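You operate a simulated robot arm through the tools that you are given. There is no shell and no other tool. Be economical: measure what you need, move in short steps, check, and stop when the job is done.

You run a simulated two-armed robot. Do the job below in one go: nothing can be reset, and whatever is moved stays where it is left.

JOB
Pick up the small jug from the shelf under the sink with one hand, pass it to the other hand and put it on the end of the island top. Set down upright: small jug.
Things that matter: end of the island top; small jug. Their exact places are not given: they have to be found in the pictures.

The check looks at the end state, three seconds after you hand in, the way a careful person would. Anything else that was tipped, shoved, dropped, spilled or broken makes it a failure.

ROBOT AND FRAMES
Two 6-joint arms with two-finger parallel grippers on one trunk, on a base that drives. Base frame: it is fixed to the floor where the robot stands at the start and does not move with it; the origin is under the middle of the robot, x ahead of it, y to its left, z up. Units: mm, degrees, N and s.
The left shoulder is at the start at [60, 187, 825], the right one opposite. With the tool pointing down near the work surface each hand reaches from about 100 to 440 mm from the robot's upright axis, wherever it stands, measured 20 degrees to its own side. Places, roughly: end of the island top [-900, -1500, 800]. Payload 1.57 kg a hand.
Tool frame (each hand has its own): the origin (TCP) lies between the finger pads and is the grasp point; the fingertips stand 30 mm ahead of it; z points along the fingers, y is the line along which they close. Largest opening 110 mm; finger width 24, thickness 12; the body of the gripper, 48 by 112 mm, starts 78 mm behind the TCP.
Orientation is that of the tool frame in the base frame, as a unit quaternion [w, x, y, z]. With the fingers straight down and closing along the base's y, the tool's x points along the base's -x, its y along +y and its z along -z.

CONTROLS
- The arms move only by the tool servo_tool. It takes "left_deltas", "right_deltas" or both (then of equal length, played together; a hand with none holds still); each is a list of rows, each a list of 7 numbers: the opening, from 0 (shut) to 1 (fully open), then the shift along the base's x, y, z in units of 40 mm (1.0 is 40 mm), then the turn, a rotation vector about the base's x, y, z in units of 4 degrees (1.0 is 4 degrees). In form: [[gripper, tx, ty, tz, wx, wy, wz], ...]. A call has 1 to 12 rows; each row shifts and turns the commanded pose from where the row before left it. A call with a number of a shift or a turn outside -1 to 1 is refused whole. Rows are played at 5 a second. More than 50 mm and 8.6 degrees between two rows, or a gripper value outside its range, and nothing of the call is played. Where a pose cannot be reached the arm comes as near as it can. A force on the tool above 40 N (or 10 N above the force at the start of the call, whichever is more), or a blocked arm, ends the call early, and 0.2 s more pass. Each finger travels about 153 mm/s and halts on what it meets, pressing with about 21 N; the grip force reading is that of the motor and also rises with nothing between the fingers. The clock runs only during rows and for 0.2 s after the last one: add rows that do not move to give the fingers time. The reply holds the time, the measured pose of the TCP, the force on the tool along the base axes, the opening and the grip force, in the units named above and with some noise, with the torque about the TCP (base axes, N m) and any sound that the robot's microphone picked up.
- Cameras (640 x 400 px; columns grow to the right, rows downward): "scene" is now at [-3.9, 4.3, 1344.6]; the picture's right is [0.09, -1.00, 0.00], its down [-0.93, -0.09, -0.37] and it looks along [0.37, 0.03, -0.93] (base axes); focal length 256 px, centre (320, 200). "left" rides on the left gripper at [70, -16, -141] in its tool frame; the picture's right is [0.23, 0.97, 0.00], its down [-0.86, 0.20, -0.48] and it looks along [-0.47, 0.11, 0.88] (tool axes); focal length 222 px, centre (320, 200). "right" rides on the right gripper at [70, 16, -141] in its tool frame; the picture's right is [-0.23, 0.97, 0.00], its down [-0.86, -0.20, -0.48] and it looks along [-0.47, -0.11, 0.88] (tool axes); focal length 222 px, centre (320, 200).
- grab_frame(camera): a new picture of that camera. The clock stands still meanwhile.
- move_column(by): slides the trunk up (or, below 0, down) by that many mm; the arms and the scene camera ride with it, the base frame stays. It gives what a move gives, with no picture.
- roll_base(legs): drives the robot by 1 to 6 legs, each [ahead, left, turn to the left] in mm, mm and degrees, along the robot's own axes; the way and the turn of a leg run together, so that a leg with both is an arc; at most 1500 mm and 180 degrees a leg. The arms and the cameras ride along, it lands a little off, and it stops where it bumps. It gives what a move gives.
- head_to(pan, tilt): turns the head with the scene camera to pan (to the left, within 86 degrees either way) and tilt (down, from -29 to 69), counted from straight ahead of the robot. It gives what a move gives.
- locate(camera, pixels): for up to 12 pixels [column, row] of the newest picture of that camera ("zoom" is the newest enlarged one), the place [x, y, z] in the base frame of the surface seen there, good to about 2 mm. The clock stands still meanwhile.
- inspect(camera, box): a new picture of the part [left, top, right, bottom] of that camera's present view, enlarged. The clock stands still meanwhile.
- job_done(): hands the job in; it is judged then, once.

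Keep the steps short. Do not move on a guess: measure, check each grasp and each placing, and mend mistakes. In all there are 80 turns and 62 pictures (those below and enlarged ones count). Leave the grippers open and the arms clear of the work at the hand-in unless told otherwise, and finish with a single line.

The tools are called after "Emit:" by a JSON object that holds its "api" and its "payload". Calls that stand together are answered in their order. servo_tool: Moves the arms, as the interface text tells. Its arguments: {"type":"object","properties":{"left_deltas":{"type":"array"},"right_deltas":{"type":"array"}},"required":[]} The other tools are called the same way: move_column (by) slides the trunk up or down; roll_base (legs) drives the base; head_to (pan, tilt) turns the head that bears the scene camera; grab_frame (camera) takes a picture; locate (camera, pixels) gives the place of the surface under pixels of a picture; inspect (camera, box) takes an enlarged picture of a part of a camera's view; job_done () hands the job in.

At the start:

```text
time: 0.0
left_tool_pos: [274.4, 60.3, 532.7]
left_ee_rot: [0.0, 0.0, 1.0, 0.001]
left_force: [0.6, 1.1, -0.4]
left_torque: [-0.01, -0.04, 0.03]
left_opening: 110.0
left_gripper_force: 0.1
right_tool_pos: [234.3, -154.1, 544.3]
right_ee_rot: [-0.001, 0.0, 1.0, 0.001]
right_force: [0.9, 0.2, 0.0]
right_torque: [0.0, -0.03, -0.04]
right_opening: 110.0
right_gripper_force: 0.0
trunk travel left (down, up): [-453.0, 537.0]
robot x, y, heading: [2.8, -0.7, -0.2]
head pan, tilt: [5.3, 68.3]
```

scene: 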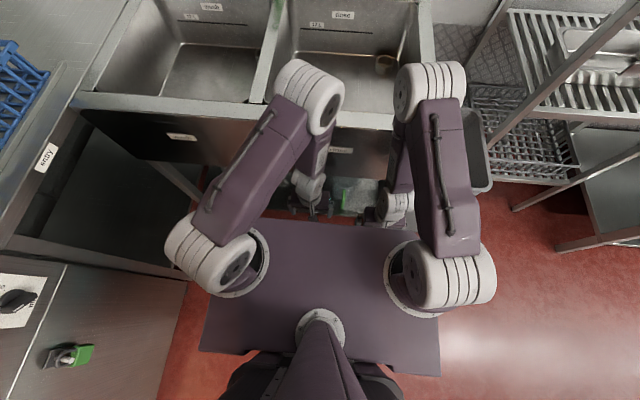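
right: 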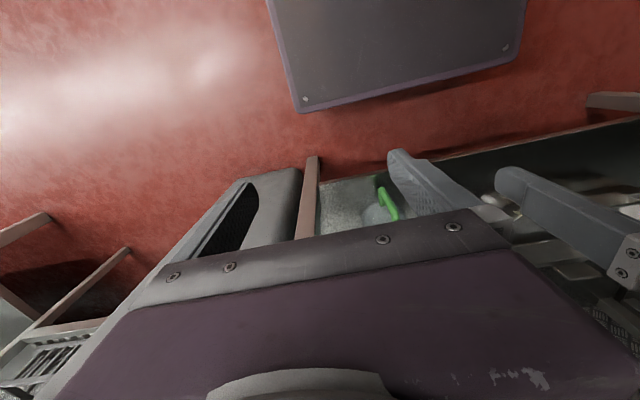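
left: 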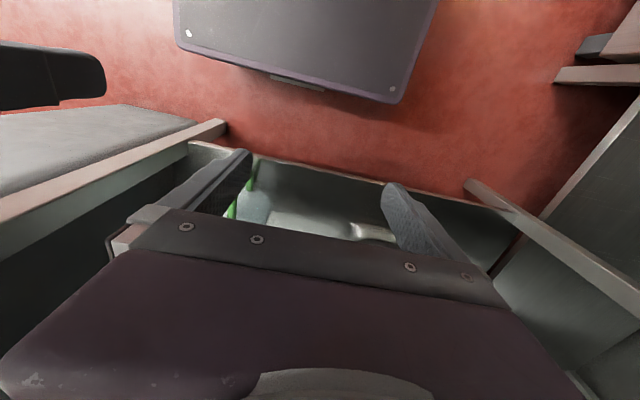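

The arms hide the shelf under the sink, where I can just see a green-handled item. I'll turn the head to the right and look around before driving.

Emit:
{"api": "head_to", "payload": {"pan": -86, "tilt": 35}}

Emit:
{"api": "grab_frame", "payload": {"camera": "scene"}}

Emit:
{"api": "inspect", "payload": {"camera": "left", "box": [120, 100, 560, 300]}}

```text
time: 1.7
left_tool_pos: [274.9, 60.0, 533.3]
left_ee_rot: [0.0, 0.0, 1.0, 0.001]
left_force: [0.0, -0.6, 0.4]
left_torque: [0.05, -0.02, 0.0]
left_opening: 110.0
left_gripper_force: 0.1
right_tool_pos: [234.4, -154.5, 543.2]
right_ee_rot: [-0.001, 0.001, 1.0, 0.0]
right_force: [-0.1, -0.3, 0.2]
right_torque: [0.02, -0.02, 0.0]
right_opening: 110.1
right_gripper_force: 0.0
trunk travel left (down, up): [-453.0, 537.0]
robot x, y, heading: [-0.1, -2.0, 0.3]
head pan, tilt: [-85.9, 35.0]
```

```text
58 pictures are left
```

scene: 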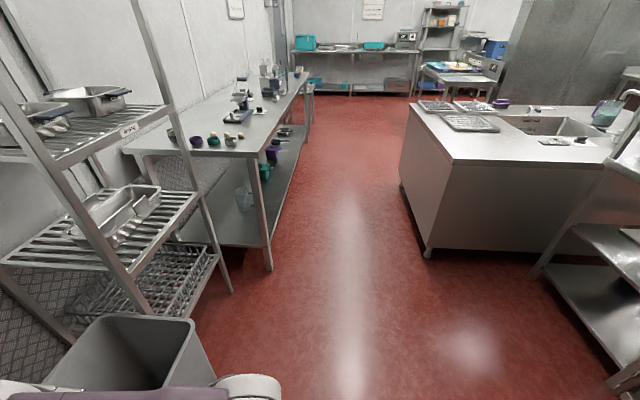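

```text
1.45 times, centred on (340, 200) of left
```

zoom: 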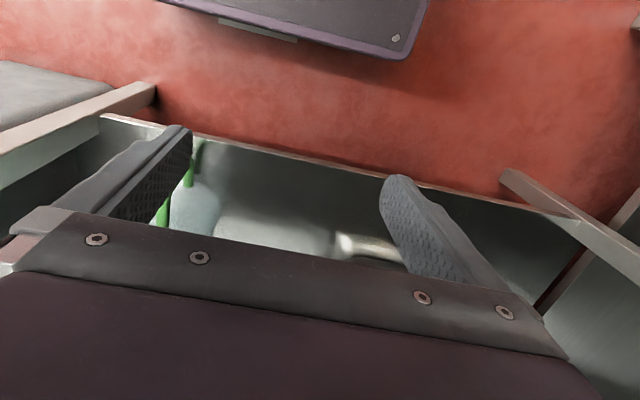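

The island is on the right of the picture, with its near corner around (455,162). I'll measure its top corners and the objects on it.

Emit:
{"api": "locate", "payload": {"camera": "scene", "pixels": [[453, 160], [412, 107], [600, 165], [470, 124], [560, 141], [520, 150], [432, 250], [605, 112], [250, 145], [272, 265], [540, 275], [220, 290]]}}

Emit:
{"api": "head_to", "payload": {"pan": 0, "tilt": 45}}

Emit:
{"api": "grab_frame", "payload": {"camera": "scene"}}

```text
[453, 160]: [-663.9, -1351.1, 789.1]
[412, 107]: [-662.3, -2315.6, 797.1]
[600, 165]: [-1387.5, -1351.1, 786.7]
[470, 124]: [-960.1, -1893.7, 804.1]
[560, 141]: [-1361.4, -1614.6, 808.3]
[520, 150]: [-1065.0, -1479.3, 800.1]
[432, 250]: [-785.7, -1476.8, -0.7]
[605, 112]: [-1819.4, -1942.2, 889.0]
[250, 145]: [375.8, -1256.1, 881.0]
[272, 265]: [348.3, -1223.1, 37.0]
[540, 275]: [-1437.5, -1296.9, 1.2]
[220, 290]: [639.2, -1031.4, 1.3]
```

```text
time: 3.3
left_tool_pos: [275.6, 60.4, 533.4]
left_ee_rot: [0.001, -0.001, 1.0, 0.001]
left_force: [-1.1, -0.8, -0.3]
left_torque: [-0.01, 0.0, 0.01]
left_opening: 110.2
left_gripper_force: 0.1
right_tool_pos: [235.0, -154.8, 543.7]
right_ee_rot: [0.0, 0.0, 1.0, 0.0]
right_force: [-0.2, 0.2, -0.3]
right_torque: [-0.02, -0.02, 0.02]
right_opening: 109.9
right_gripper_force: 0.0
trunk travel left (down, up): [-453.0, 537.0]
robot x, y, heading: [-0.0, 3.1, -0.0]
head pan, tilt: [0.0, 45.0]
```

```text
56 pictures are left
```

scene: 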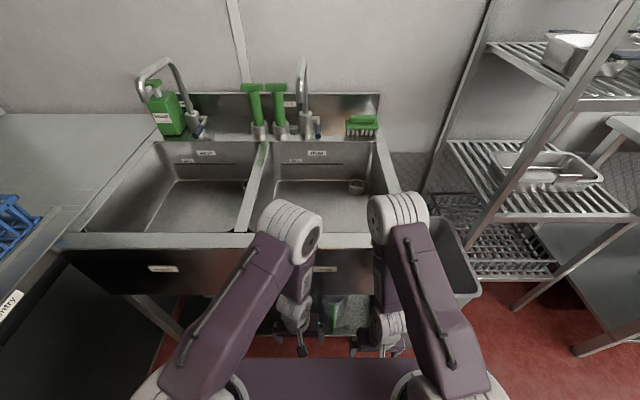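

The island end is clear: its top is at z≈800, with its edges at x=-664 and y=-1351. Before backing up, I'll look left and rearward to check there is room.

Emit:
{"api": "head_to", "payload": {"pan": 86, "tilt": 45}}

Emit:
{"api": "grab_frame", "payload": {"camera": "scene"}}

Emit:
{"api": "locate", "payload": {"camera": "scene", "pixels": [[320, 250], [150, 250], [500, 250], [320, 330], [200, 330], [100, 330], [50, 250]]}}

```text
time: 4.9
left_tool_pos: [274.9, 60.1, 533.7]
left_ee_rot: [0.0, 0.0, 1.0, 0.002]
left_force: [0.2, 0.1, -1.1]
left_torque: [0.0, -0.01, 0.0]
left_opening: 110.0
left_gripper_force: 0.1
right_tool_pos: [234.8, -154.2, 543.2]
right_ee_rot: [-0.001, 0.0, 1.0, 0.0]
right_force: [-0.2, -0.3, -0.3]
right_torque: [-0.01, 0.02, 0.01]
right_opening: 110.2
right_gripper_force: 0.0
trunk travel left (down, up): [-453.0, 537.0]
robot x, y, heading: [2.6, -2.1, 0.1]
head pan, tilt: [85.9, 45.0]
```

```text
55 pictures are left
```

scene: 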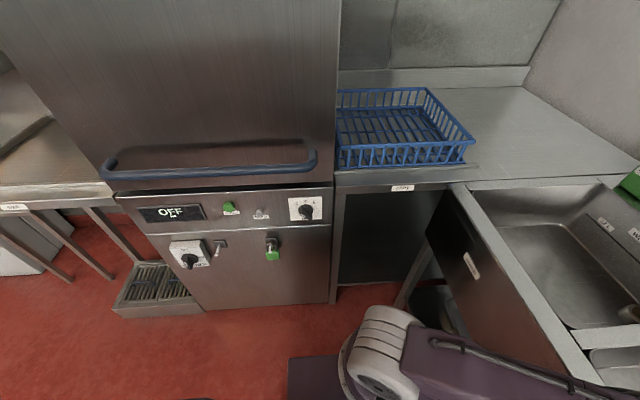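

```text
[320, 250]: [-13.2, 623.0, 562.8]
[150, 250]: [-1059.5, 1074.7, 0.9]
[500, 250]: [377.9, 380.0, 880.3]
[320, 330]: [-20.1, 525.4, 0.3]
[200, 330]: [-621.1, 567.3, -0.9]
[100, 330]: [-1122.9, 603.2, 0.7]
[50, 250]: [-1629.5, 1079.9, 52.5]
```

The floor behind is clear, and the sink front is at x≈378. I'll back up 400 mm, lower the trunk 350 mm and look under the sink.

Emit:
{"api": "roll_base", "payload": {"legs": [[-400, 0, 0]]}}

Emit:
{"api": "move_column", "payload": {"by": -350}}

Emit:
{"api": "head_to", "payload": {"pan": 0, "tilt": 40}}

Emit:
{"api": "grab_frame", "payload": {"camera": "scene"}}

```text
time: 7.4
left_tool_pos: [-126.2, 60.0, 532.2]
left_ee_rot: [0.001, 0.0, 1.0, 0.001]
left_force: [-0.3, -0.6, -0.2]
left_torque: [0.0, -0.01, 0.01]
left_opening: 110.1
left_gripper_force: 0.1
right_tool_pos: [-165.5, -154.1, 543.7]
right_ee_rot: [0.0, -0.001, 1.0, -0.001]
right_force: [-0.4, -0.3, -0.3]
right_torque: [0.02, 0.02, 0.05]
right_opening: 109.9
right_gripper_force: 0.1
trunk travel left (down, up): [-453.0, 537.0]
robot x, y, heading: [-401.6, -0.2, 0.1]
head pan, tilt: [85.9, 45.0]
```

```text
time: 10.8
left_tool_pos: [-125.9, 60.5, 183.7]
left_ee_rot: [0.0, -0.001, 1.0, 0.001]
left_force: [0.6, -0.3, 0.0]
left_torque: [0.01, -0.04, 0.02]
left_opening: 110.0
left_gripper_force: 0.1
right_tool_pos: [-164.3, -155.4, 193.9]
right_ee_rot: [0.0, -0.001, 1.0, -0.001]
right_force: [0.4, 0.3, -1.0]
right_torque: [-0.01, 0.01, 0.04]
right_opening: 110.1
right_gripper_force: 0.0
trunk travel left (down, up): [-103.0, 887.0]
robot x, y, heading: [-399.7, 5.2, 0.3]
head pan, tilt: [85.9, 45.0]
```

```text
time: 12.4
left_tool_pos: [-126.0, 61.1, 183.0]
left_ee_rot: [-0.001, -0.001, 1.0, 0.001]
left_force: [0.0, -0.1, -0.1]
left_torque: [0.0, 0.03, -0.01]
left_opening: 109.9
left_gripper_force: 0.0
right_tool_pos: [-165.2, -154.9, 193.3]
right_ee_rot: [0.0, 0.0, 1.0, 0.0]
right_force: [-0.1, 0.2, 0.7]
right_torque: [-0.01, 0.0, 0.01]
right_opening: 110.1
right_gripper_force: 0.0
trunk travel left (down, up): [-103.0, 887.0]
robot x, y, heading: [-399.5, -1.2, 0.2]
head pan, tilt: [0.0, 40.0]
```

```text
54 pictures are left
```

scene: 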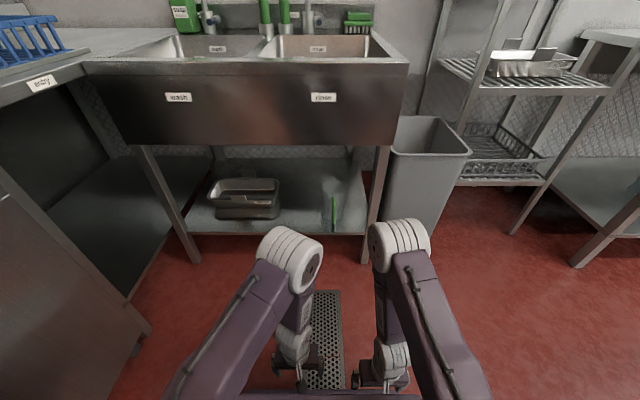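

Now I can see under the sink. I'll zoom in on the shelf.

Emit:
{"api": "inspect", "payload": {"camera": "scene", "box": [180, 140, 400, 270]}}

```text
2.91 times, centred on (290, 205) of scene
```

zoom: 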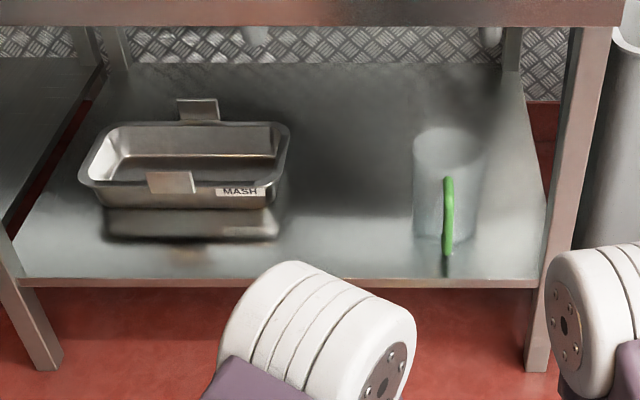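

The small jug is the clear beaker with a green handle facing me. I'll measure it, along with the shelf and the sink underside.

Emit:
{"api": "locate", "payload": {"camera": "zoom", "pixels": [[448, 180], [447, 215], [446, 250], [448, 275], [425, 200], [475, 200], [445, 135], [500, 285], [500, 15], [285, 150], [540, 290], [500, 230]]}}

Emit:
{"api": "locate", "payload": {"camera": "scene", "pixels": [[300, 143], [300, 68], [382, 155], [150, 155], [365, 255], [190, 255], [318, 160], [365, 180], [325, 320], [412, 150]]}}

```text
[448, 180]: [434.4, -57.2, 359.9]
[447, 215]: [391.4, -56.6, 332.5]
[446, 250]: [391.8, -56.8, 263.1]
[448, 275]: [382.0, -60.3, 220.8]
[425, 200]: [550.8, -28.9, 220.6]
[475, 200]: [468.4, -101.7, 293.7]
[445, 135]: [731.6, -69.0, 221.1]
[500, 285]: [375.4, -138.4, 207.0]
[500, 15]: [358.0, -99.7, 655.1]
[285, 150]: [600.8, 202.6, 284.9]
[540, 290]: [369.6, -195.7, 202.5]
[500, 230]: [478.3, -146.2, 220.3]
```

```text
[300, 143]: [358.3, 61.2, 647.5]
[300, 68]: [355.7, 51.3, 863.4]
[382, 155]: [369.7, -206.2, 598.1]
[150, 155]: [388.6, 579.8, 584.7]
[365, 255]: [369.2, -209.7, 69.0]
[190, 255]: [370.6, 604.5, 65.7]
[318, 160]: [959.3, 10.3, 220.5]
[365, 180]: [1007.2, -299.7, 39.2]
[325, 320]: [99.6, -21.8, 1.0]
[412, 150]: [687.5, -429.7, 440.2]
```

The shelf is at z≈220 and the handle bar is at about x≈391, y≈-57, from z≈225 to 360. I'll zoom in more on the jug for its exact shape.

Emit:
{"api": "inspect", "payload": {"camera": "scene", "box": [306, 175, 366, 240]}}

```text
6.15 times, centred on (336, 208) of scene
```

zoom: 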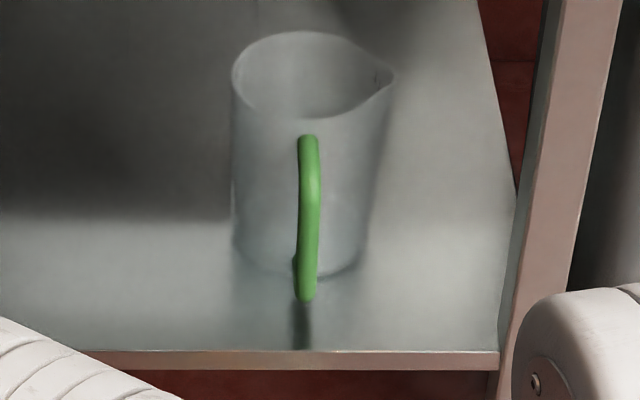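

Emit:
{"api": "locate", "payload": {"camera": "zoom", "pixels": [[309, 140], [310, 160], [311, 185], [302, 205], [318, 205], [309, 240], [306, 270], [305, 297], [260, 200], [350, 200], [239, 150], [303, 120]]}}

```text
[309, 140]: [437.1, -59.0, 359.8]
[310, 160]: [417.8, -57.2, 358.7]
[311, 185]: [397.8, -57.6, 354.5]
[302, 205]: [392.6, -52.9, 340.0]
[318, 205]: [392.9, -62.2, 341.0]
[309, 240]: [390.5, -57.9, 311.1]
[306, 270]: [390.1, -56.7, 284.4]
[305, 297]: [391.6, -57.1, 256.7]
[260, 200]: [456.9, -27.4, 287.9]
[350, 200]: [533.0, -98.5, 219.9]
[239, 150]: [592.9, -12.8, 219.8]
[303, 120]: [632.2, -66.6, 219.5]
```

From these points, the handle bar runs z 257–354 at x≈391 and is about 12 mm thick. The jug axis is at about (489,-57), with rim z≈376 and diameter ≈100. My plan is for the right hand to grip the handle with a horizontal tool, and later the left hand to pinch the rim from above. I'll tilt the right tool towards +x and lift the left hand out of the way.

Emit:
{"api": "servo_tool", "payload": {"right_deltas": [[1, 0.4, 0, 0.23, 0, -1, 0], [1, 0.4, 0, 0.23, 0, -1, 0], [1, 0.4, 0, 0.23, 0, -1, 0], [1, 0.4, 0, 0.23, 0, -1, 0], [1, 0.4, 0, 0.23, 0, -1, 0], [1, 0.4, 0, 0.23, 0, -1, 0], [1, 0.4, 0, 0.23, 0, -1, 0], [1, 0.4, 0, 0.23, 0, -1, 0], [1, 0.4, 0, 0.23, 0, -1, 0], [1, 0.4, 0, 0.23, 0, -1, 0], [1, 0.4, 0, 0.23, 0, -1, 0], [1, 0.4, 0, 0.23, 0, -1, 0]], "left_deltas": [[1, 0, 0.2, 0.5, 0, 0, 0], [1, 0, 0.2, 0.5, 0, 0, 0], [1, 0, 0.2, 0.5, 0, 0, 0], [1, 0, 0.2, 0.5, 0, 0, 0], [1, 0, 0.2, 0.5, 0, 0, 0], [1, 0, 0.2, 0.5, 0, 0, 0], [1, 0, 0.2, 0.5, 0, 0, 0], [1, 0, 0.2, 0.5, 0, 0, 0], [1, 0, 0.2, 0.5, 0, 0, 0], [1, 0, 0.2, 0.5, 0, 0, 0], [1, 0, 0.2, 0.5, 0, 0, 0], [1, 0, 0.2, 0.5, 0, 0, 0]]}}

```text
time: 15.0
left_tool_pos: [-128.6, 155.2, 422.5]
left_ee_rot: [-0.001, -0.001, 1.0, 0.001]
left_force: [-0.4, 0.2, -0.2]
left_torque: [0.02, -0.03, -0.04]
left_opening: 110.0
left_gripper_force: 0.0
right_tool_pos: [75.5, -144.9, 317.3]
right_ee_rot: [0.403, 0.0, 0.915, -0.002]
right_force: [-1.1, 0.0, -0.4]
right_torque: [0.03, -0.01, 0.0]
right_opening: 110.0
right_gripper_force: 0.0
right hand out of reach, approached as far as the arm can: row 2, 3, 4, 6, 9, 10, 11, 12
trunk travel left (down, up): [-103.0, 887.0]
robot x, y, heading: [-403.9, 1.5, 0.2]
head pan, tilt: [0.0, 40.0]
```

The reach limit pushed the hand further out than commanded. I'll continue the tilt with a little more forward and upward room.

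Emit:
{"api": "servo_tool", "payload": {"right_deltas": [[1, 0.3, 0, 0.2, 0, -1, 0], [1, 0.3, 0, 0.2, 0, -1, 0], [1, 0.3, 0, 0.2, 0, -1, 0], [1, 0.2, 0, 0.2, 0, -1, 0], [1, 0.2, 0, 0, 0, -1, 0], [1, 0, 0, 0, 0, -1, 0], [1, 0, 0, 0, 0, -1, 0], [1, 0, 0, 0, 0, -1, 0], [1, 0, 0, 0, 0, -1, 0], [1, 0, 0, 0, 0, -1, 0], [1, 0, 0, 0, 0, -0.5, 0]]}}

Emit:
{"api": "grab_frame", "payload": {"camera": "scene"}}

```text
time: 17.4
left_tool_pos: [-127.6, 155.7, 423.0]
left_ee_rot: [0.0, -0.001, 1.0, 0.001]
left_force: [0.2, -0.6, -0.6]
left_torque: [0.02, -0.04, -0.02]
left_opening: 109.9
left_gripper_force: 0.0
right_tool_pos: [342.4, -116.0, 478.2]
right_ee_rot: [0.706, -0.001, 0.708, -0.001]
right_force: [-0.2, -0.8, 0.1]
right_torque: [-0.01, 0.0, 0.03]
right_opening: 110.0
right_gripper_force: 0.0
right hand out of reach, approached as far as the arm can: row 1, 2, 3, 4, 5, 6, 7, 8, 9, 10, 11
trunk travel left (down, up): [-103.0, 887.0]
robot x, y, heading: [-401.1, 1.3, 0.0]
head pan, tilt: [0.0, 40.0]
```

```text
51 pictures are left
```

scene: 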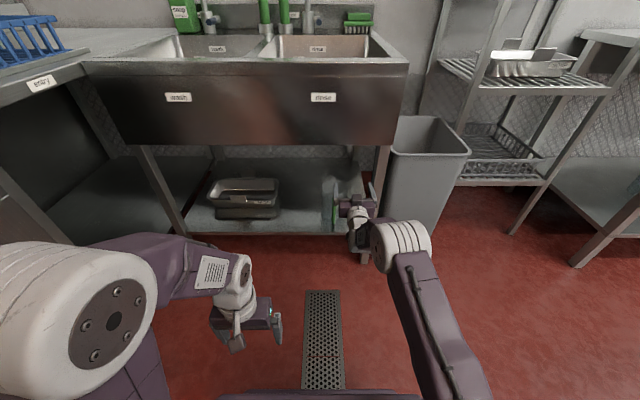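

At full horizontal the arm can only manage it almost stretched out: TCP at (342,-116,478). A tool tilted about 30° below horizontal suits it better. I'll tilt back partly while pulling in, and see how it responds.

Emit:
{"api": "servo_tool", "payload": {"right_deltas": [[1, -0.5, 0, 0, 0, 1, 0], [1, -0.5, 0, 0, 0, 1, 0], [1, -0.5, 0, 0, 0, 1, 0], [1, -0.5, 0, 0, 0, 1, 0], [1, -0.5, 0, 0, 0, 1, 0], [1, -0.5, 0, 0, 0, 1, 0], [1, -0.5, 0, 0, 0, 1, 0]]}}

```text
time: 19.0
left_tool_pos: [-127.8, 155.8, 422.0]
left_ee_rot: [-0.001, -0.001, 1.0, 0.0]
left_force: [0.7, -0.7, 0.4]
left_torque: [-0.03, 0.03, 0.01]
left_opening: 109.8
left_gripper_force: 0.1
right_tool_pos: [202.8, -115.2, 477.6]
right_ee_rot: [0.515, -0.001, 0.857, 0.0]
right_force: [-0.4, 0.0, -0.1]
right_torque: [0.0, -0.01, 0.02]
right_opening: 110.1
right_gripper_force: 0.0
trunk travel left (down, up): [-103.0, 887.0]
robot x, y, heading: [-403.0, -2.1, -0.0]
head pan, tilt: [0.0, 40.0]
```

The command now tracks well: TCP is at (203,-115,478), pitched 28° below horizontal. Next I'll lower the trunk 100 mm, then lower the hand to about handle height and shift it to y≈-57, still well in front of the jug.

Emit:
{"api": "move_column", "payload": {"by": -100}}

Emit:
{"api": "servo_tool", "payload": {"right_deltas": [[1, 0, 0.2, -0.25, 0, 0, 0], [1, 0, 0.2, -0.25, 0, 0, 0], [1, 0, 0.2, -0.25, 0, 0, 0], [1, 0, 0.2, -0.25, 0, 0, 0], [1, 0, 0.2, -0.25, 0, 0, 0], [1, 0, 0.2, -0.25, 0, 0, 0], [1, 0, 0.25, -0.2, 0, 0, 0]]}}

```text
time: 20.3
left_tool_pos: [-128.5, 155.5, 321.6]
left_ee_rot: [0.0, -0.001, 1.0, 0.001]
left_force: [-0.1, -0.4, 0.6]
left_torque: [0.01, 0.03, -0.03]
left_opening: 110.0
left_gripper_force: 0.0
right_tool_pos: [202.5, -115.0, 377.1]
right_ee_rot: [0.515, 0.0, 0.857, -0.001]
right_force: [-0.9, -0.3, 0.4]
right_torque: [0.01, 0.0, -0.04]
right_opening: 110.0
right_gripper_force: 0.0
trunk travel left (down, up): [-3.0, 987.0]
robot x, y, heading: [-401.5, 1.9, 0.2]
head pan, tilt: [0.0, 40.0]
```

```text
time: 21.9
left_tool_pos: [-129.5, 156.4, 321.1]
left_ee_rot: [0.0, -0.001, 1.0, 0.001]
left_force: [0.2, -1.0, 0.0]
left_torque: [0.05, -0.02, 0.01]
left_opening: 110.0
left_gripper_force: 0.0
right_tool_pos: [203.2, -57.6, 310.4]
right_ee_rot: [0.514, -0.001, 0.858, 0.0]
right_force: [-1.2, 0.1, 0.2]
right_torque: [0.03, -0.01, 0.01]
right_opening: 110.3
right_gripper_force: 0.0
trunk travel left (down, up): [-3.0, 987.0]
robot x, y, heading: [-401.6, -1.8, -0.1]
head pan, tilt: [0.0, 40.0]
```

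The hand is at (203,-58,310), in line with the handle. I'll drive ahead 130 mm, which leaves the fingertips about 30 mm short of the handle, and check with pictures.

Emit:
{"api": "roll_base", "payload": {"legs": [[130, 0, 0]]}}

Emit:
{"api": "inspect", "payload": {"camera": "scene", "box": [230, 120, 430, 245]}}

Emit:
{"api": "grab_frame", "payload": {"camera": "right"}}

```text
time: 23.2
left_tool_pos: [1.0, 155.0, 321.6]
left_ee_rot: [0.0, 0.0, 1.0, 0.001]
left_force: [0.1, -0.5, 1.3]
left_torque: [0.01, -0.02, -0.01]
left_opening: 109.8
left_gripper_force: 0.0
right_tool_pos: [332.3, -57.2, 310.0]
right_ee_rot: [0.515, -0.001, 0.857, 0.0]
right_force: [0.4, 0.8, 0.2]
right_torque: [0.01, -0.01, 0.01]
right_opening: 109.8
right_gripper_force: 0.1
trunk travel left (down, up): [-3.0, 987.0]
robot x, y, heading: [-270.7, -1.8, 0.3]
head pan, tilt: [0.0, 40.0]
```

```text
3.20 times, centred on (330, 182) of scene
```

zoom: 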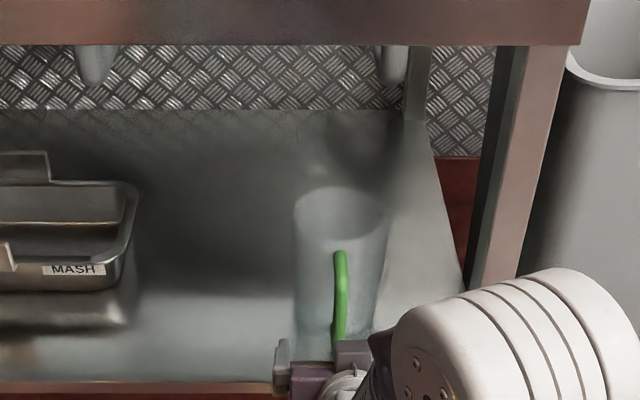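

```text
49 pictures are left
```

right: 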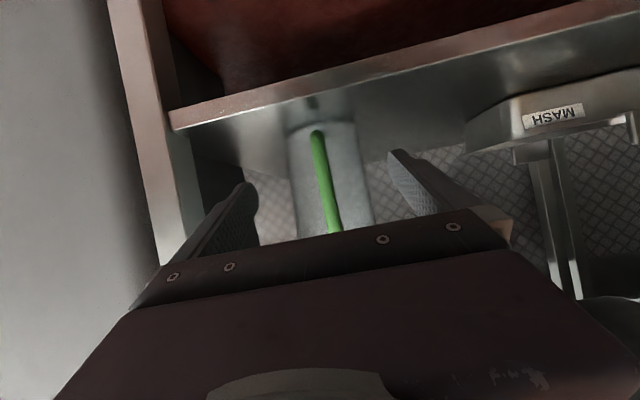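

The handle sits between the fingers. I'll verify its position in the right camera.

Emit:
{"api": "locate", "payload": {"camera": "right", "pixels": [[318, 140], [323, 170], [330, 200], [336, 228], [300, 150], [345, 150]]}}

```text
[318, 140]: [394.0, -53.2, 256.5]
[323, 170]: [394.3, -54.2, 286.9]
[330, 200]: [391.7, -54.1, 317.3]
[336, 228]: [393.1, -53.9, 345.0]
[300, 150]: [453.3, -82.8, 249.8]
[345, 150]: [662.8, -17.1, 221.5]
```

The handle bar is at y≈-55.5 and x≈393. I'll advance 62 mm so the TCP sits on the bar, with the fingertips at x≈421, short of the body at about 440.

Emit:
{"api": "servo_tool", "payload": {"right_deltas": [[1, 0.31, 0.01, 0, 0, 0, 0], [1, 0.31, 0.01, 0, 0, 0, 0], [1, 0.31, 0.01, 0, 0, 0, 0], [1, 0.31, 0.01, 0, 0, 0, 0], [1, 0.31, 0, 0, 0, 0, 0]]}}

Emit:
{"api": "grab_frame", "payload": {"camera": "right"}}

```text
time: 24.4
left_tool_pos: [1.1, 154.8, 322.4]
left_ee_rot: [0.0, 0.0, 1.0, 0.001]
left_force: [-0.4, 0.3, -0.2]
left_torque: [0.02, 0.0, -0.04]
left_opening: 109.9
left_gripper_force: 0.0
right_tool_pos: [395.0, -56.9, 308.4]
right_ee_rot: [0.515, 0.0, 0.857, -0.001]
right_force: [0.8, -0.2, 0.5]
right_torque: [0.01, 0.0, -0.01]
right_opening: 110.2
right_gripper_force: 0.0
trunk travel left (down, up): [-3.0, 987.0]
robot x, y, heading: [-273.4, 4.5, 0.1]
head pan, tilt: [0.0, 40.0]
```

```text
48 pictures are left
```

right: 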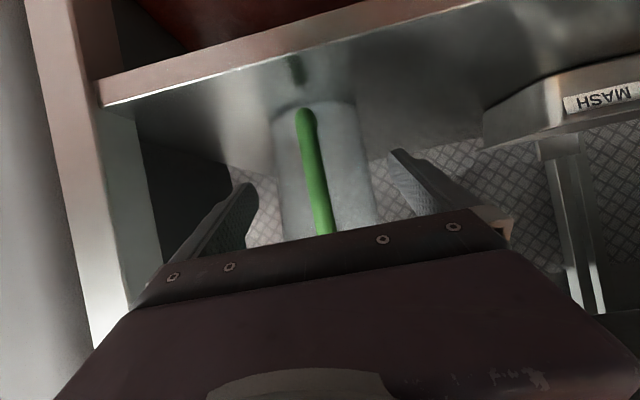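

The fingers straddle the handle, so I'll close gradually.

Emit:
{"api": "servo_tool", "payload": {"right_deltas": [[0.6, 0, 0, 0, 0, 0, 0], [0.35, 0, 0, 0, 0, 0, 0], [0.2, 0, 0, 0, 0, 0, 0], [0.12, 0, 0, 0, 0, 0, 0], [0.05, 0, 0, 0, 0, 0, 0], [0, 0, 0, 0, 0, 0, 0], [0, 0, 0, 0, 0, 0, 0]]}}

Emit:
{"api": "grab_frame", "payload": {"camera": "right"}}

```text
time: 26.0
left_tool_pos: [1.3, 155.9, 321.1]
left_ee_rot: [0.0, 0.0, 1.0, 0.001]
left_force: [-1.0, -0.4, 0.2]
left_torque: [0.01, 0.04, 0.0]
left_opening: 110.2
left_gripper_force: 0.0
right_tool_pos: [393.5, -55.9, 308.6]
right_ee_rot: [0.515, -0.001, 0.857, 0.0]
right_force: [0.6, 0.0, 0.7]
right_torque: [0.06, -0.01, 0.0]
right_opening: 14.1
right_gripper_force: 22.0
trunk travel left (down, up): [-3.0, 987.0]
robot x, y, heading: [-272.1, -0.1, 0.3]
head pan, tilt: [0.0, 40.0]
```

```text
47 pictures are left
```

right: 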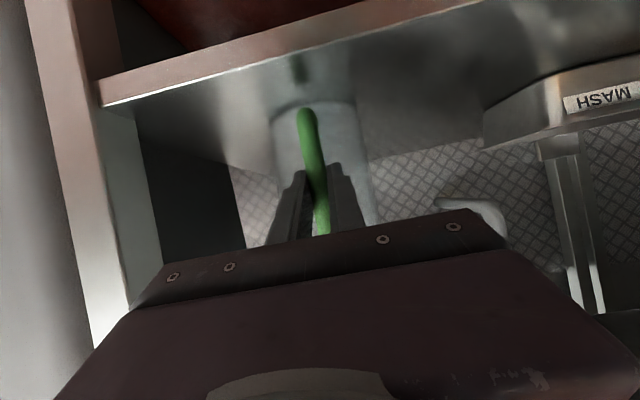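

The handle is held: opening 14 mm, grip 22 N. I'll lift 30 mm and check.

Emit:
{"api": "servo_tool", "payload": {"right_deltas": [[0, 0, 0, 0.25, 0, 0, 0], [0, 0, 0, 0.25, 0, 0, 0], [0, 0, 0, 0.25, 0, 0, 0], [0, 0, 0, 0.25, 0, 0, 0], [0, 0, 0, 0, 0, 0, 0]]}}

Emit:
{"api": "grab_frame", "payload": {"camera": "right"}}

Emit:
{"api": "inspect", "payload": {"camera": "scene", "box": [230, 120, 430, 245]}}

```text
time: 27.2
left_tool_pos: [1.5, 155.0, 321.4]
left_ee_rot: [0.0, -0.001, 1.0, 0.002]
left_force: [0.1, 0.2, -0.2]
left_torque: [0.01, 0.02, 0.03]
left_opening: 110.1
left_gripper_force: 0.0
right_tool_pos: [393.4, -54.4, 348.8]
right_ee_rot: [0.515, -0.001, 0.857, 0.0]
right_force: [-0.1, 0.3, -2.4]
right_torque: [0.0, 0.1, 0.01]
right_opening: 14.4
right_gripper_force: 21.2
trunk travel left (down, up): [-3.0, 987.0]
robot x, y, heading: [-271.8, -2.1, 0.4]
head pan, tilt: [0.0, 40.0]
```

```text
46 pictures are left
```

right: 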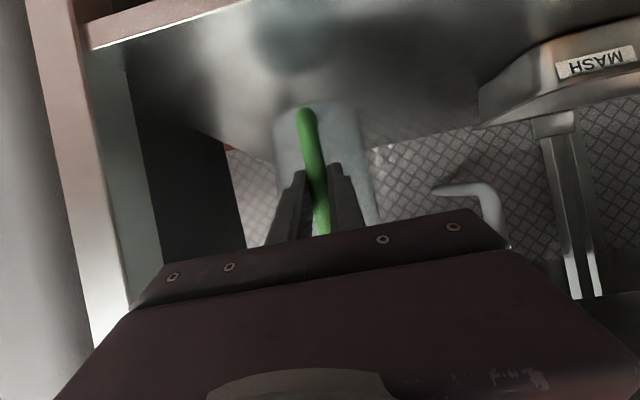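

```text
3.20 times, centred on (330, 182) of scene
```

zoom: 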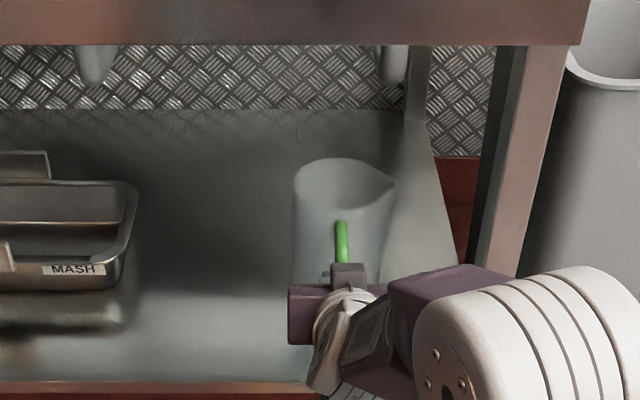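

The jug is lifted cleanly and hangs upright, weighing about 2.4 N. I'll drive straight back 330 mm, clear of the sink.

Emit:
{"api": "roll_base", "payload": {"legs": [[-330, 0, 0]]}}

Emit:
{"api": "head_to", "payload": {"pan": 0, "tilt": 55}}

Emit:
{"api": "grab_frame", "payload": {"camera": "scene"}}

```text
time: 29.3
left_tool_pos: [-318.3, 156.2, 321.8]
left_ee_rot: [0.001, 0.0, 1.0, 0.0]
left_force: [-0.5, -0.4, 0.1]
left_torque: [0.0, 0.0, 0.01]
left_opening: 110.0
left_gripper_force: 0.0
right_tool_pos: [75.7, -56.4, 349.5]
right_ee_rot: [0.515, 0.001, 0.857, -0.002]
right_force: [-0.3, 0.1, -1.2]
right_torque: [-0.03, 0.11, 0.0]
right_opening: 14.4
right_gripper_force: 21.3
trunk travel left (down, up): [-3.0, 987.0]
robot x, y, heading: [-591.0, -0.2, -0.2]
head pan, tilt: [0.0, 40.0]
```

```text
time: 30.1
left_tool_pos: [-317.0, 155.0, 321.6]
left_ee_rot: [-0.001, 0.001, 1.0, 0.001]
left_force: [0.4, 0.3, 0.7]
left_torque: [-0.01, 0.02, 0.03]
left_opening: 110.0
left_gripper_force: 0.0
right_tool_pos: [74.9, -57.4, 349.6]
right_ee_rot: [0.515, 0.001, 0.857, -0.002]
right_force: [0.2, -0.1, -0.3]
right_torque: [0.01, 0.12, 0.0]
right_opening: 14.2
right_gripper_force: 20.9
trunk travel left (down, up): [-3.0, 987.0]
robot x, y, heading: [-591.1, -1.6, 0.2]
head pan, tilt: [0.0, 55.0]
```

```text
44 pictures are left
```

scene: 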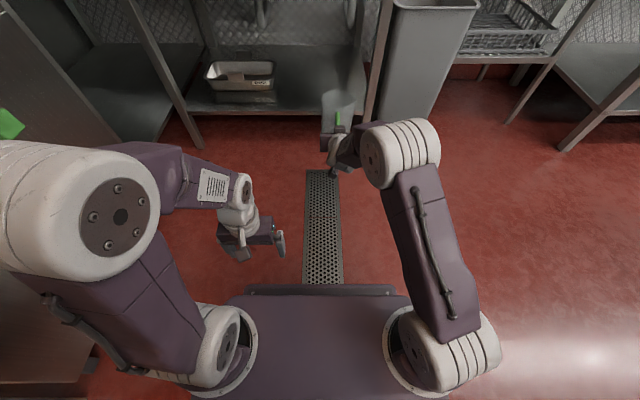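

The jug is 764 mm ahead of the robot axis, too far for the left hand. I'll pull the right hand in about 190 mm and raise the left hand.

Emit:
{"api": "servo_tool", "payload": {"right_deltas": [[0, -0.6, 0, 0.1, 0, 0, 0], [0, -0.6, 0, 0.1, 0, 0, 0], [0, -0.6, 0, 0.1, 0, 0, 0], [0, -0.6, 0, 0.1, 0, 0, 0], [0, -0.6, 0, 0.1, 0, 0, 0], [0, -0.6, 0, 0.1, 0, 0, 0], [0, -0.6, 0, 0.1, 0, 0, 0], [0, -0.6, 0, 0.1, 0, 0, 0]], "left_deltas": [[1, 0, 0, 0.8, 0, 0, 0], [1, 0, 0, 0.8, 0, 0, 0], [1, 0, 0, 0.8, 0, 0, 0], [1, 0, 0, 0.8, 0, 0, 0], [1, 0, 0, 0.8, 0, 0, 0], [1, 0, 0, 0.8, 0, 0, 0], [1, 0, 0, 0, 0, 0, 0], [1, 0, 0, 0, 0, 0, 0]]}}

```text
time: 31.9
left_tool_pos: [-317.2, 155.2, 517.2]
left_ee_rot: [0.001, 0.001, 1.0, 0.001]
left_force: [-0.3, -0.2, 0.1]
left_torque: [0.0, 0.0, -0.02]
left_opening: 109.9
left_gripper_force: 0.0
right_tool_pos: [-117.7, -58.2, 380.7]
right_ee_rot: [0.515, 0.0, 0.857, -0.001]
right_force: [0.0, 0.4, -1.3]
right_torque: [0.03, 0.06, 0.02]
right_opening: 14.6
right_gripper_force: 21.0
trunk travel left (down, up): [-3.0, 987.0]
robot x, y, heading: [-594.8, 0.5, -0.2]
head pan, tilt: [0.0, 55.0]
```

That worked without hitting a limit: TCP is 475 mm ahead. I'll now yaw the right tool left by 44° while drawing in another 80 mm, bringing the jug towards the middle.

Emit:
{"api": "servo_tool", "payload": {"right_deltas": [[0, -0.2, 0, 0, 0, 0, 1], [0, -0.2, 0, 0, 0, 0, 1], [0, -0.2, 0, 0, 0, 0, 1], [0, -0.2, 0, 0, 0, 0, 1], [0, -0.2, 0, 0, 0, 0, 1], [0, -0.2, 0, 0, 0, 0, 1], [0, -0.2, 0, 0, 0, 0, 1], [0, -0.2, 0, 0, 0, 0, 1], [0, -0.2, 0, 0, 0, 0, 1], [0, -0.2, 0, 0, 0, 0, 1], [0, 0, 0, 0, 0, 0, 1]]}}

Emit:
{"api": "grab_frame", "payload": {"camera": "scene"}}

```text
time: 34.3
left_tool_pos: [-317.5, 156.3, 516.7]
left_ee_rot: [0.0, 0.0, 1.0, 0.001]
left_force: [-0.3, 0.2, 0.1]
left_torque: [-0.03, 0.0, 0.05]
left_opening: 109.7
left_gripper_force: 0.1
right_tool_pos: [-150.6, -38.0, 387.5]
right_ee_rot: [0.478, -0.321, 0.795, 0.192]
right_force: [-0.3, 0.1, -0.2]
right_torque: [-0.1, 0.1, -0.03]
right_opening: 14.2
right_gripper_force: 21.2
right hand out of reach, approached as far as the arm can: row 2, 3, 4, 5, 6, 7, 8
trunk travel left (down, up): [-3.0, 987.0]
robot x, y, heading: [-590.2, -1.5, 0.0]
head pan, tilt: [0.0, 55.0]
```

```text
43 pictures are left
```

scene: 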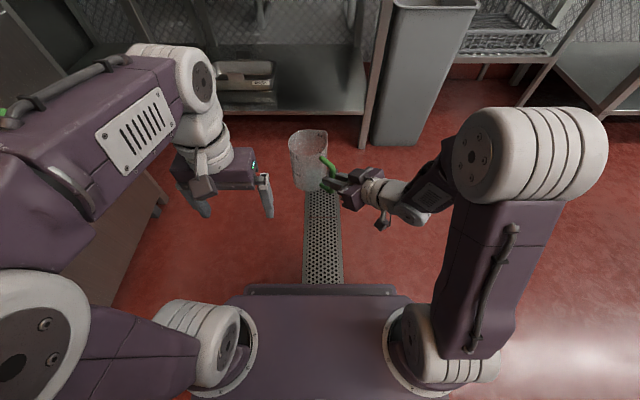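

The jug is now between the hands, still upright. I'll zoom in and measure its rim.

Emit:
{"api": "inspect", "payload": {"camera": "scene", "box": [230, 100, 410, 215]}}

```text
3.48 times, centred on (320, 158) of scene
```

zoom: 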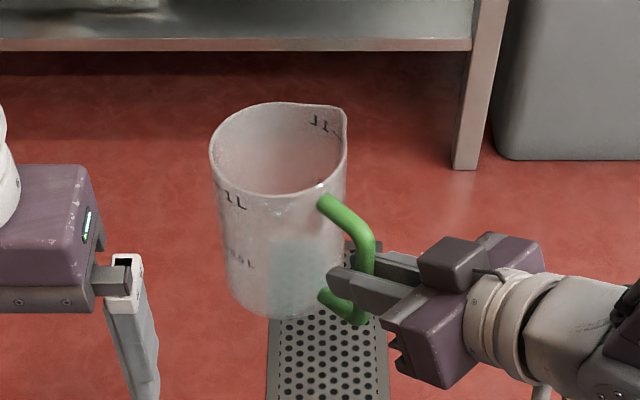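

Emit:
{"api": "locate", "payload": {"camera": "zoom", "pixels": [[212, 155], [235, 190], [270, 197], [300, 192], [335, 172], [280, 104], [240, 117], [240, 240], [290, 310], [345, 118], [375, 260], [230, 280]]}}

```text
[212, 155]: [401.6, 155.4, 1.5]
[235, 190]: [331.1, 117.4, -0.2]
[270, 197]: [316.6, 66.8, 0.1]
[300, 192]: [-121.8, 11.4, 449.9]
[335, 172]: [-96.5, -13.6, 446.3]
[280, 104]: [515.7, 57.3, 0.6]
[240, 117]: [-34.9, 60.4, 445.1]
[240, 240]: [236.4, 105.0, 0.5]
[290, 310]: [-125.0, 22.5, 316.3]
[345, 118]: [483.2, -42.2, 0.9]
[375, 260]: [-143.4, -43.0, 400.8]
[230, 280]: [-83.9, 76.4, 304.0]
```

The rim is at z≈449, with its centre near (-77,29). I'll hover the left hand over the left wall at about (-78,80), keeping the fingertips above the rim.

Emit:
{"api": "servo_tool", "payload": {"left_deltas": [[1, 0.75, -0.24, 0, 0, 0, 0], [1, 0.75, -0.24, 0, 0, 0, 0], [1, 0.75, -0.24, 0, 0, 0, 0], [1, 0.75, -0.24, 0, 0, 0, 0], [1, 0.75, -0.24, 0, 0, 0, 0], [1, 0.75, -0.24, 0, 0, 0, 0], [1, 0.75, -0.24, 0, 0, 0, 0], [1, 0.75, -0.24, 0, 0, 0, 0]]}}

Emit:
{"api": "grab_frame", "payload": {"camera": "left"}}

Emit:
{"api": "grab_frame", "payload": {"camera": "scene"}}

```text
time: 36.1
left_tool_pos: [-87.4, 81.6, 513.1]
left_ee_rot: [-0.001, 0.001, 1.0, 0.001]
left_force: [0.1, 0.1, 0.1]
left_torque: [-0.02, -0.01, -0.05]
left_opening: 110.2
left_gripper_force: 0.1
left hand out of reach, approached as far as the arm can: row 8
right_tool_pos: [-150.8, -37.7, 387.8]
right_ee_rot: [0.478, -0.321, 0.795, 0.192]
right_force: [-0.3, 0.2, -1.0]
right_torque: [-0.08, 0.09, 0.0]
right_opening: 14.3
right_gripper_force: 20.9
trunk travel left (down, up): [-3.0, 987.0]
robot x, y, heading: [-595.4, 3.3, -0.1]
head pan, tilt: [0.0, 55.0]
```

```text
41 pictures are left
```

left: 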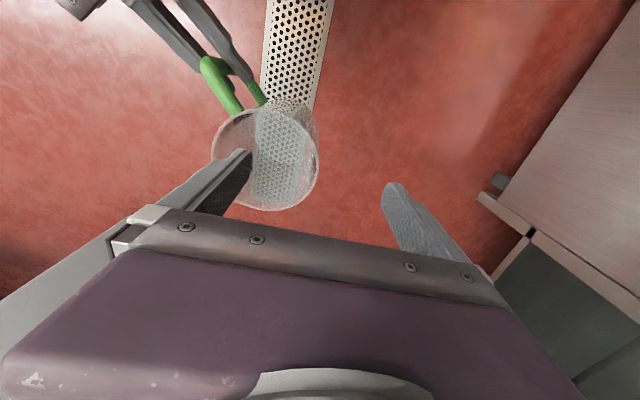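

```text
40 pictures are left
```

scene: 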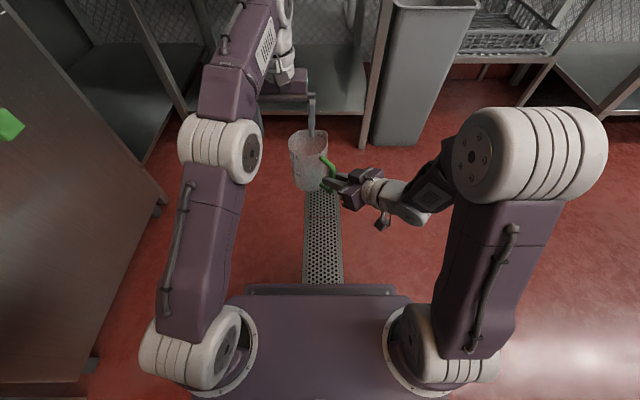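

The inner finger is above the jug opening and the outer one is clear outside. I'll descend 80 mm so the TCP is about 17 mm below the rim.

Emit:
{"api": "servo_tool", "payload": {"left_deltas": [[1, 0, 0, -0.4, 0, 0, 0], [1, 0, 0, -0.4, 0, 0, 0], [1, 0.05, 0, -0.4, 0, 0, 0], [1, 0.05, 0, -0.4, 0, 0, 0], [1, 0.05, -0.03, -0.4, 0, 0, 0]]}}

Emit:
{"api": "grab_frame", "payload": {"camera": "left"}}

Emit:
{"api": "inspect", "payload": {"camera": "scene", "box": [230, 60, 410, 215]}}

```text
time: 37.3
left_tool_pos: [-81.3, 79.7, 433.2]
left_ee_rot: [0.0, 0.001, 1.0, 0.001]
left_force: [0.1, 0.1, -0.7]
left_torque: [0.0, 0.01, 0.0]
left_opening: 110.1
left_gripper_force: 0.0
right_tool_pos: [-149.3, -36.8, 387.0]
right_ee_rot: [0.478, -0.32, 0.795, 0.191]
right_force: [0.1, 0.8, -1.3]
right_torque: [-0.08, 0.11, 0.0]
right_opening: 14.3
right_gripper_force: 21.4
trunk travel left (down, up): [-3.0, 987.0]
robot x, y, heading: [-589.8, -0.1, -0.2]
head pan, tilt: [0.0, 55.0]
```

```text
39 pictures are left
```

left: 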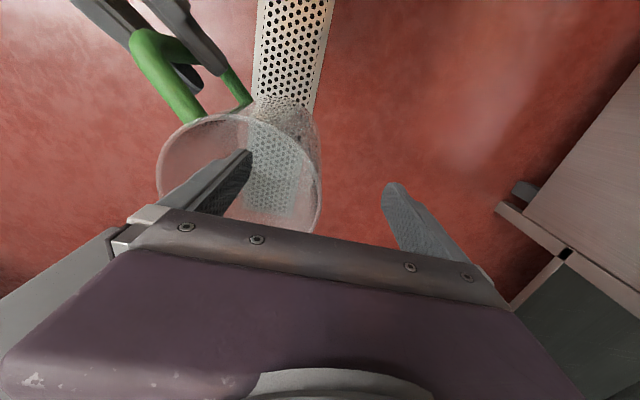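

```text
2.58 times, centred on (320, 138) of scene
```

zoom: 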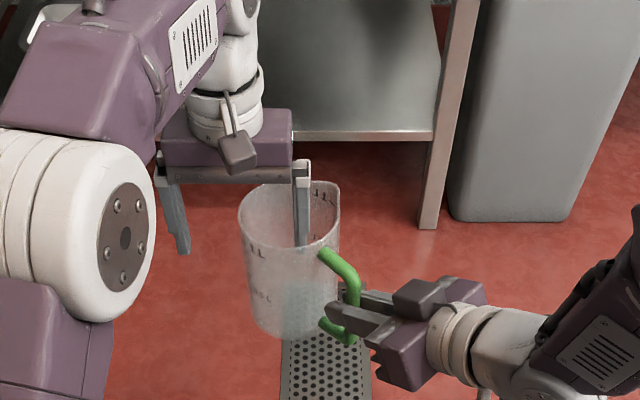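

The inner finger is inside the jug, so I'll close the left hand on the wall.

Emit:
{"api": "servo_tool", "payload": {"left_deltas": [[0.6, 0, 0, 0, 0, 0, 0], [0.35, 0, 0, 0, 0, 0, 0], [0.2, 0, 0, 0, 0, 0, 0], [0.1, 0, 0, 0, 0, 0, 0], [0.04, 0, 0, 0, 0, 0, 0], [0, 0, 0, 0, 0, 0, 0], [0, 0, 0, 0, 0, 0, 0], [0, 0, 0, 0, 0, 0, 0]]}}

Emit:
{"api": "grab_frame", "payload": {"camera": "left"}}

```text
time: 39.1
left_tool_pos: [-81.4, 80.2, 433.1]
left_ee_rot: [0.001, 0.001, 1.0, 0.0]
left_force: [-1.3, -7.7, 0.1]
left_torque: [-0.35, -0.01, 0.35]
left_opening: 8.5
left_gripper_force: 21.4
right_tool_pos: [-148.9, -37.0, 388.2]
right_ee_rot: [0.478, -0.321, 0.794, 0.193]
right_force: [1.4, 7.5, -2.0]
right_torque: [-0.07, 0.11, 0.04]
right_opening: 13.8
right_gripper_force: 20.8
trunk travel left (down, up): [-3.0, 987.0]
robot x, y, heading: [-592.6, 1.7, -0.2]
head pan, tilt: [0.0, 55.0]
```

```text
37 pictures are left
```

left: 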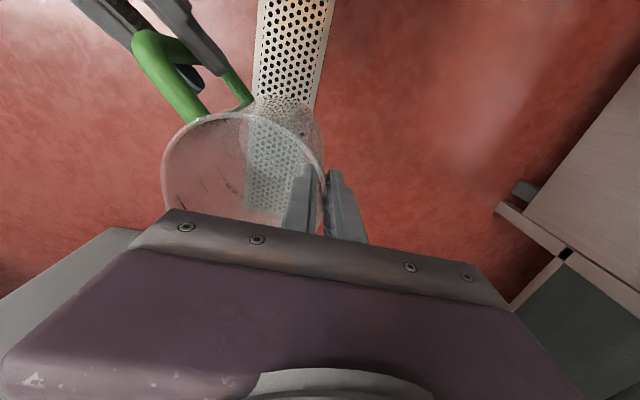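

The left hand has the wall: opening 8.5 mm, grip 21 N. There is 7.7 N of internal strain along y. I'll ease the left hand 2 mm towards -y and re-read.

Emit:
{"api": "servo_tool", "payload": {"left_deltas": [[0, 0, -0.06, 0, 0, 0, 0], [0, 0, 0, 0, 0, 0, 0]]}}

```text
time: 39.7
left_tool_pos: [-81.2, 79.3, 433.6]
left_ee_rot: [0.0, 0.0, 1.0, 0.002]
left_force: [4.7, 6.2, -0.7]
left_torque: [0.0, -0.06, 0.23]
left_opening: 8.3
left_gripper_force: 20.8
right_tool_pos: [-150.0, -38.6, 387.2]
right_ee_rot: [0.477, -0.32, 0.796, 0.191]
right_force: [-5.4, -6.9, -0.4]
right_torque: [0.49, -0.27, 0.02]
right_opening: 14.4
right_gripper_force: 21.4
trunk travel left (down, up): [-3.0, 987.0]
robot x, y, heading: [-590.3, -2.2, -0.2]
head pan, tilt: [0.0, 55.0]
```

Now the sign has flipped, so half that step is neutral. I'll move back 1 mm and then open the right hand slowly.

Emit:
{"api": "servo_tool", "payload": {"left_deltas": [[0, 0, 0.025, 0, 0, 0, 0], [0, 0, 0, 0, 0, 0, 0], [0, 0, 0, 0, 0, 0, 0], [0, 0, 0, 0, 0, 0, 0], [0, 0, 0, 0, 0, 0, 0], [0, 0, 0, 0, 0, 0, 0]], "right_deltas": [[0, 0, 0, 0, 0, 0, 0], [0.2, 0, 0, 0, 0, 0, 0], [0.35, 0, 0, 0, 0, 0, 0], [0.5, 0, 0, 0, 0, 0, 0], [0.6, 0, 0, 0, 0, 0, 0], [0.6, 0, 0, 0, 0, 0, 0]]}}

Emit:
{"api": "grab_frame", "payload": {"camera": "left"}}

Emit:
{"api": "inspect", "payload": {"camera": "scene", "box": [230, 60, 410, 215]}}

```text
time: 41.1
left_tool_pos: [-81.8, 79.3, 432.9]
left_ee_rot: [0.0, 0.001, 1.0, 0.0]
left_force: [-0.2, -0.2, -0.4]
left_torque: [0.08, -0.01, 0.02]
left_opening: 6.4
left_gripper_force: 21.3
right_tool_pos: [-149.8, -38.0, 387.2]
right_ee_rot: [0.478, -0.32, 0.795, 0.191]
right_force: [-0.6, -0.4, 0.8]
right_torque: [0.0, 0.01, 0.01]
right_opening: 66.3
right_gripper_force: 0.0
trunk travel left (down, up): [-3.0, 987.0]
robot x, y, heading: [-592.6, -0.7, -0.0]
head pan, tilt: [0.0, 55.0]
```

```text
36 pictures are left
```

left: 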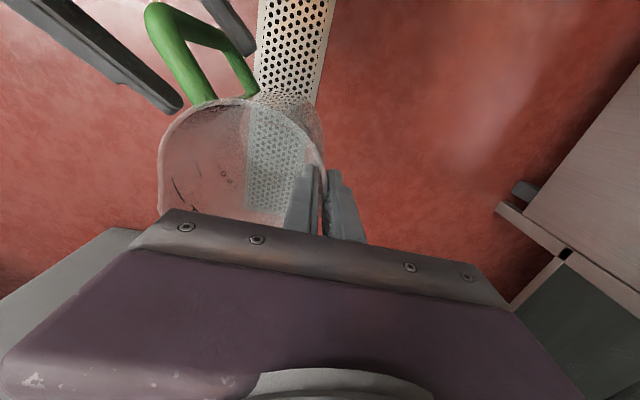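

```text
2.58 times, centred on (320, 138) of scene
```

zoom: 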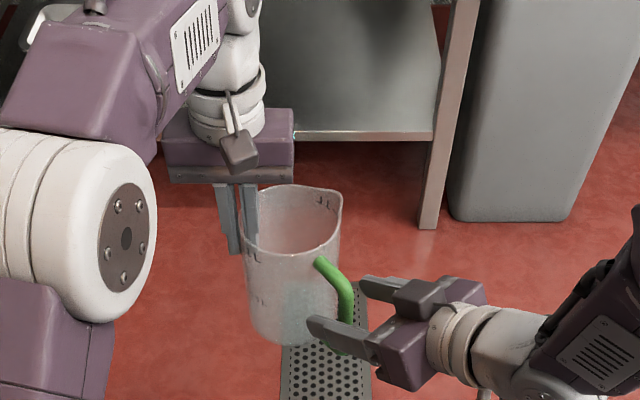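

The right hand is open and the left holds the jug upright. I'll draw the right hand back along its own axis in small steps.

Emit:
{"api": "servo_tool", "payload": {"right_deltas": [[0.7, -0.2, -0.2, 0.15, 0, 0, 0], [0.7, -0.2, -0.2, 0.15, 0, 0, 0], [0.7, -0.2, -0.2, 0.15, 0, 0, 0], [0.7, -0.2, -0.2, 0.15, 0, 0, 0]]}}

Emit:
{"api": "inspect", "payload": {"camera": "scene", "box": [230, 60, 410, 215]}}

```text
time: 42.1
left_tool_pos: [-81.8, 78.9, 433.7]
left_ee_rot: [0.001, 0.001, 1.0, 0.0]
left_force: [-0.7, 0.8, 0.0]
left_torque: [0.08, -0.05, -0.01]
left_opening: 6.3
left_gripper_force: 20.9
right_tool_pos: [-166.2, -72.4, 416.7]
right_ee_rot: [0.477, -0.321, 0.795, 0.192]
right_force: [0.2, -0.2, -1.1]
right_torque: [0.02, -0.01, -0.01]
right_opening: 77.0
right_gripper_force: 0.1
right hand out of reach, approached as far as the arm can: row 2, 3, 4
trunk travel left (down, up): [-3.0, 987.0]
robot x, y, heading: [-594.7, 3.5, 0.0]
head pan, tilt: [0.0, 55.0]
```

```text
2.58 times, centred on (320, 138) of scene
```

zoom: 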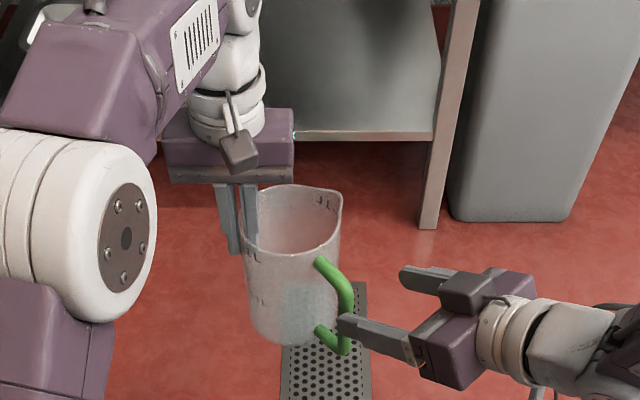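

One fingertip is still beside the handle but on its near side, with about 30 mm of clearance. I'll move the right hand off towards -y.

Emit:
{"api": "servo_tool", "payload": {"right_deltas": [[0.7, 0, -0.5, 0, 0, 0, 0], [0.7, 0, -0.5, 0, 0, 0, 0], [0.7, 0, -0.5, 0, 0, 0, 0], [0.7, 0, -0.5, 0, 0, 0, 0], [0.7, 0, -0.5, 0, 0, 0, 0], [0.7, 0, -0.5, 0, 0, 0, 0]]}}

Emit:
{"api": "grab_frame", "payload": {"camera": "scene"}}

```text
time: 43.5
left_tool_pos: [-83.1, 79.0, 433.1]
left_ee_rot: [0.0, 0.001, 1.0, 0.001]
left_force: [-0.1, 0.0, 0.6]
left_torque: [0.07, -0.03, -0.02]
left_opening: 6.6
left_gripper_force: 21.0
right_tool_pos: [-145.2, -153.5, 420.2]
right_ee_rot: [0.474, -0.32, 0.799, 0.186]
right_force: [0.4, 0.1, 0.2]
right_torque: [-0.01, 0.0, -0.01]
right_opening: 77.0
right_gripper_force: 0.1
right hand out of reach, approached as far as the arm can: row 4, 5, 6
trunk travel left (down, up): [-3.0, 987.0]
robot x, y, heading: [-592.7, -0.2, 0.0]
head pan, tilt: [0.0, 55.0]
```

```text
33 pictures are left
```

scene: 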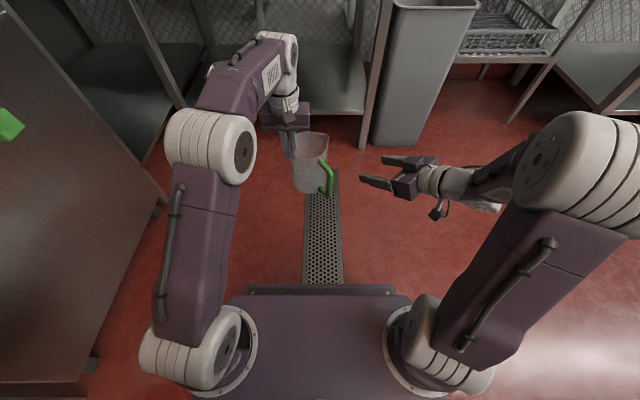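

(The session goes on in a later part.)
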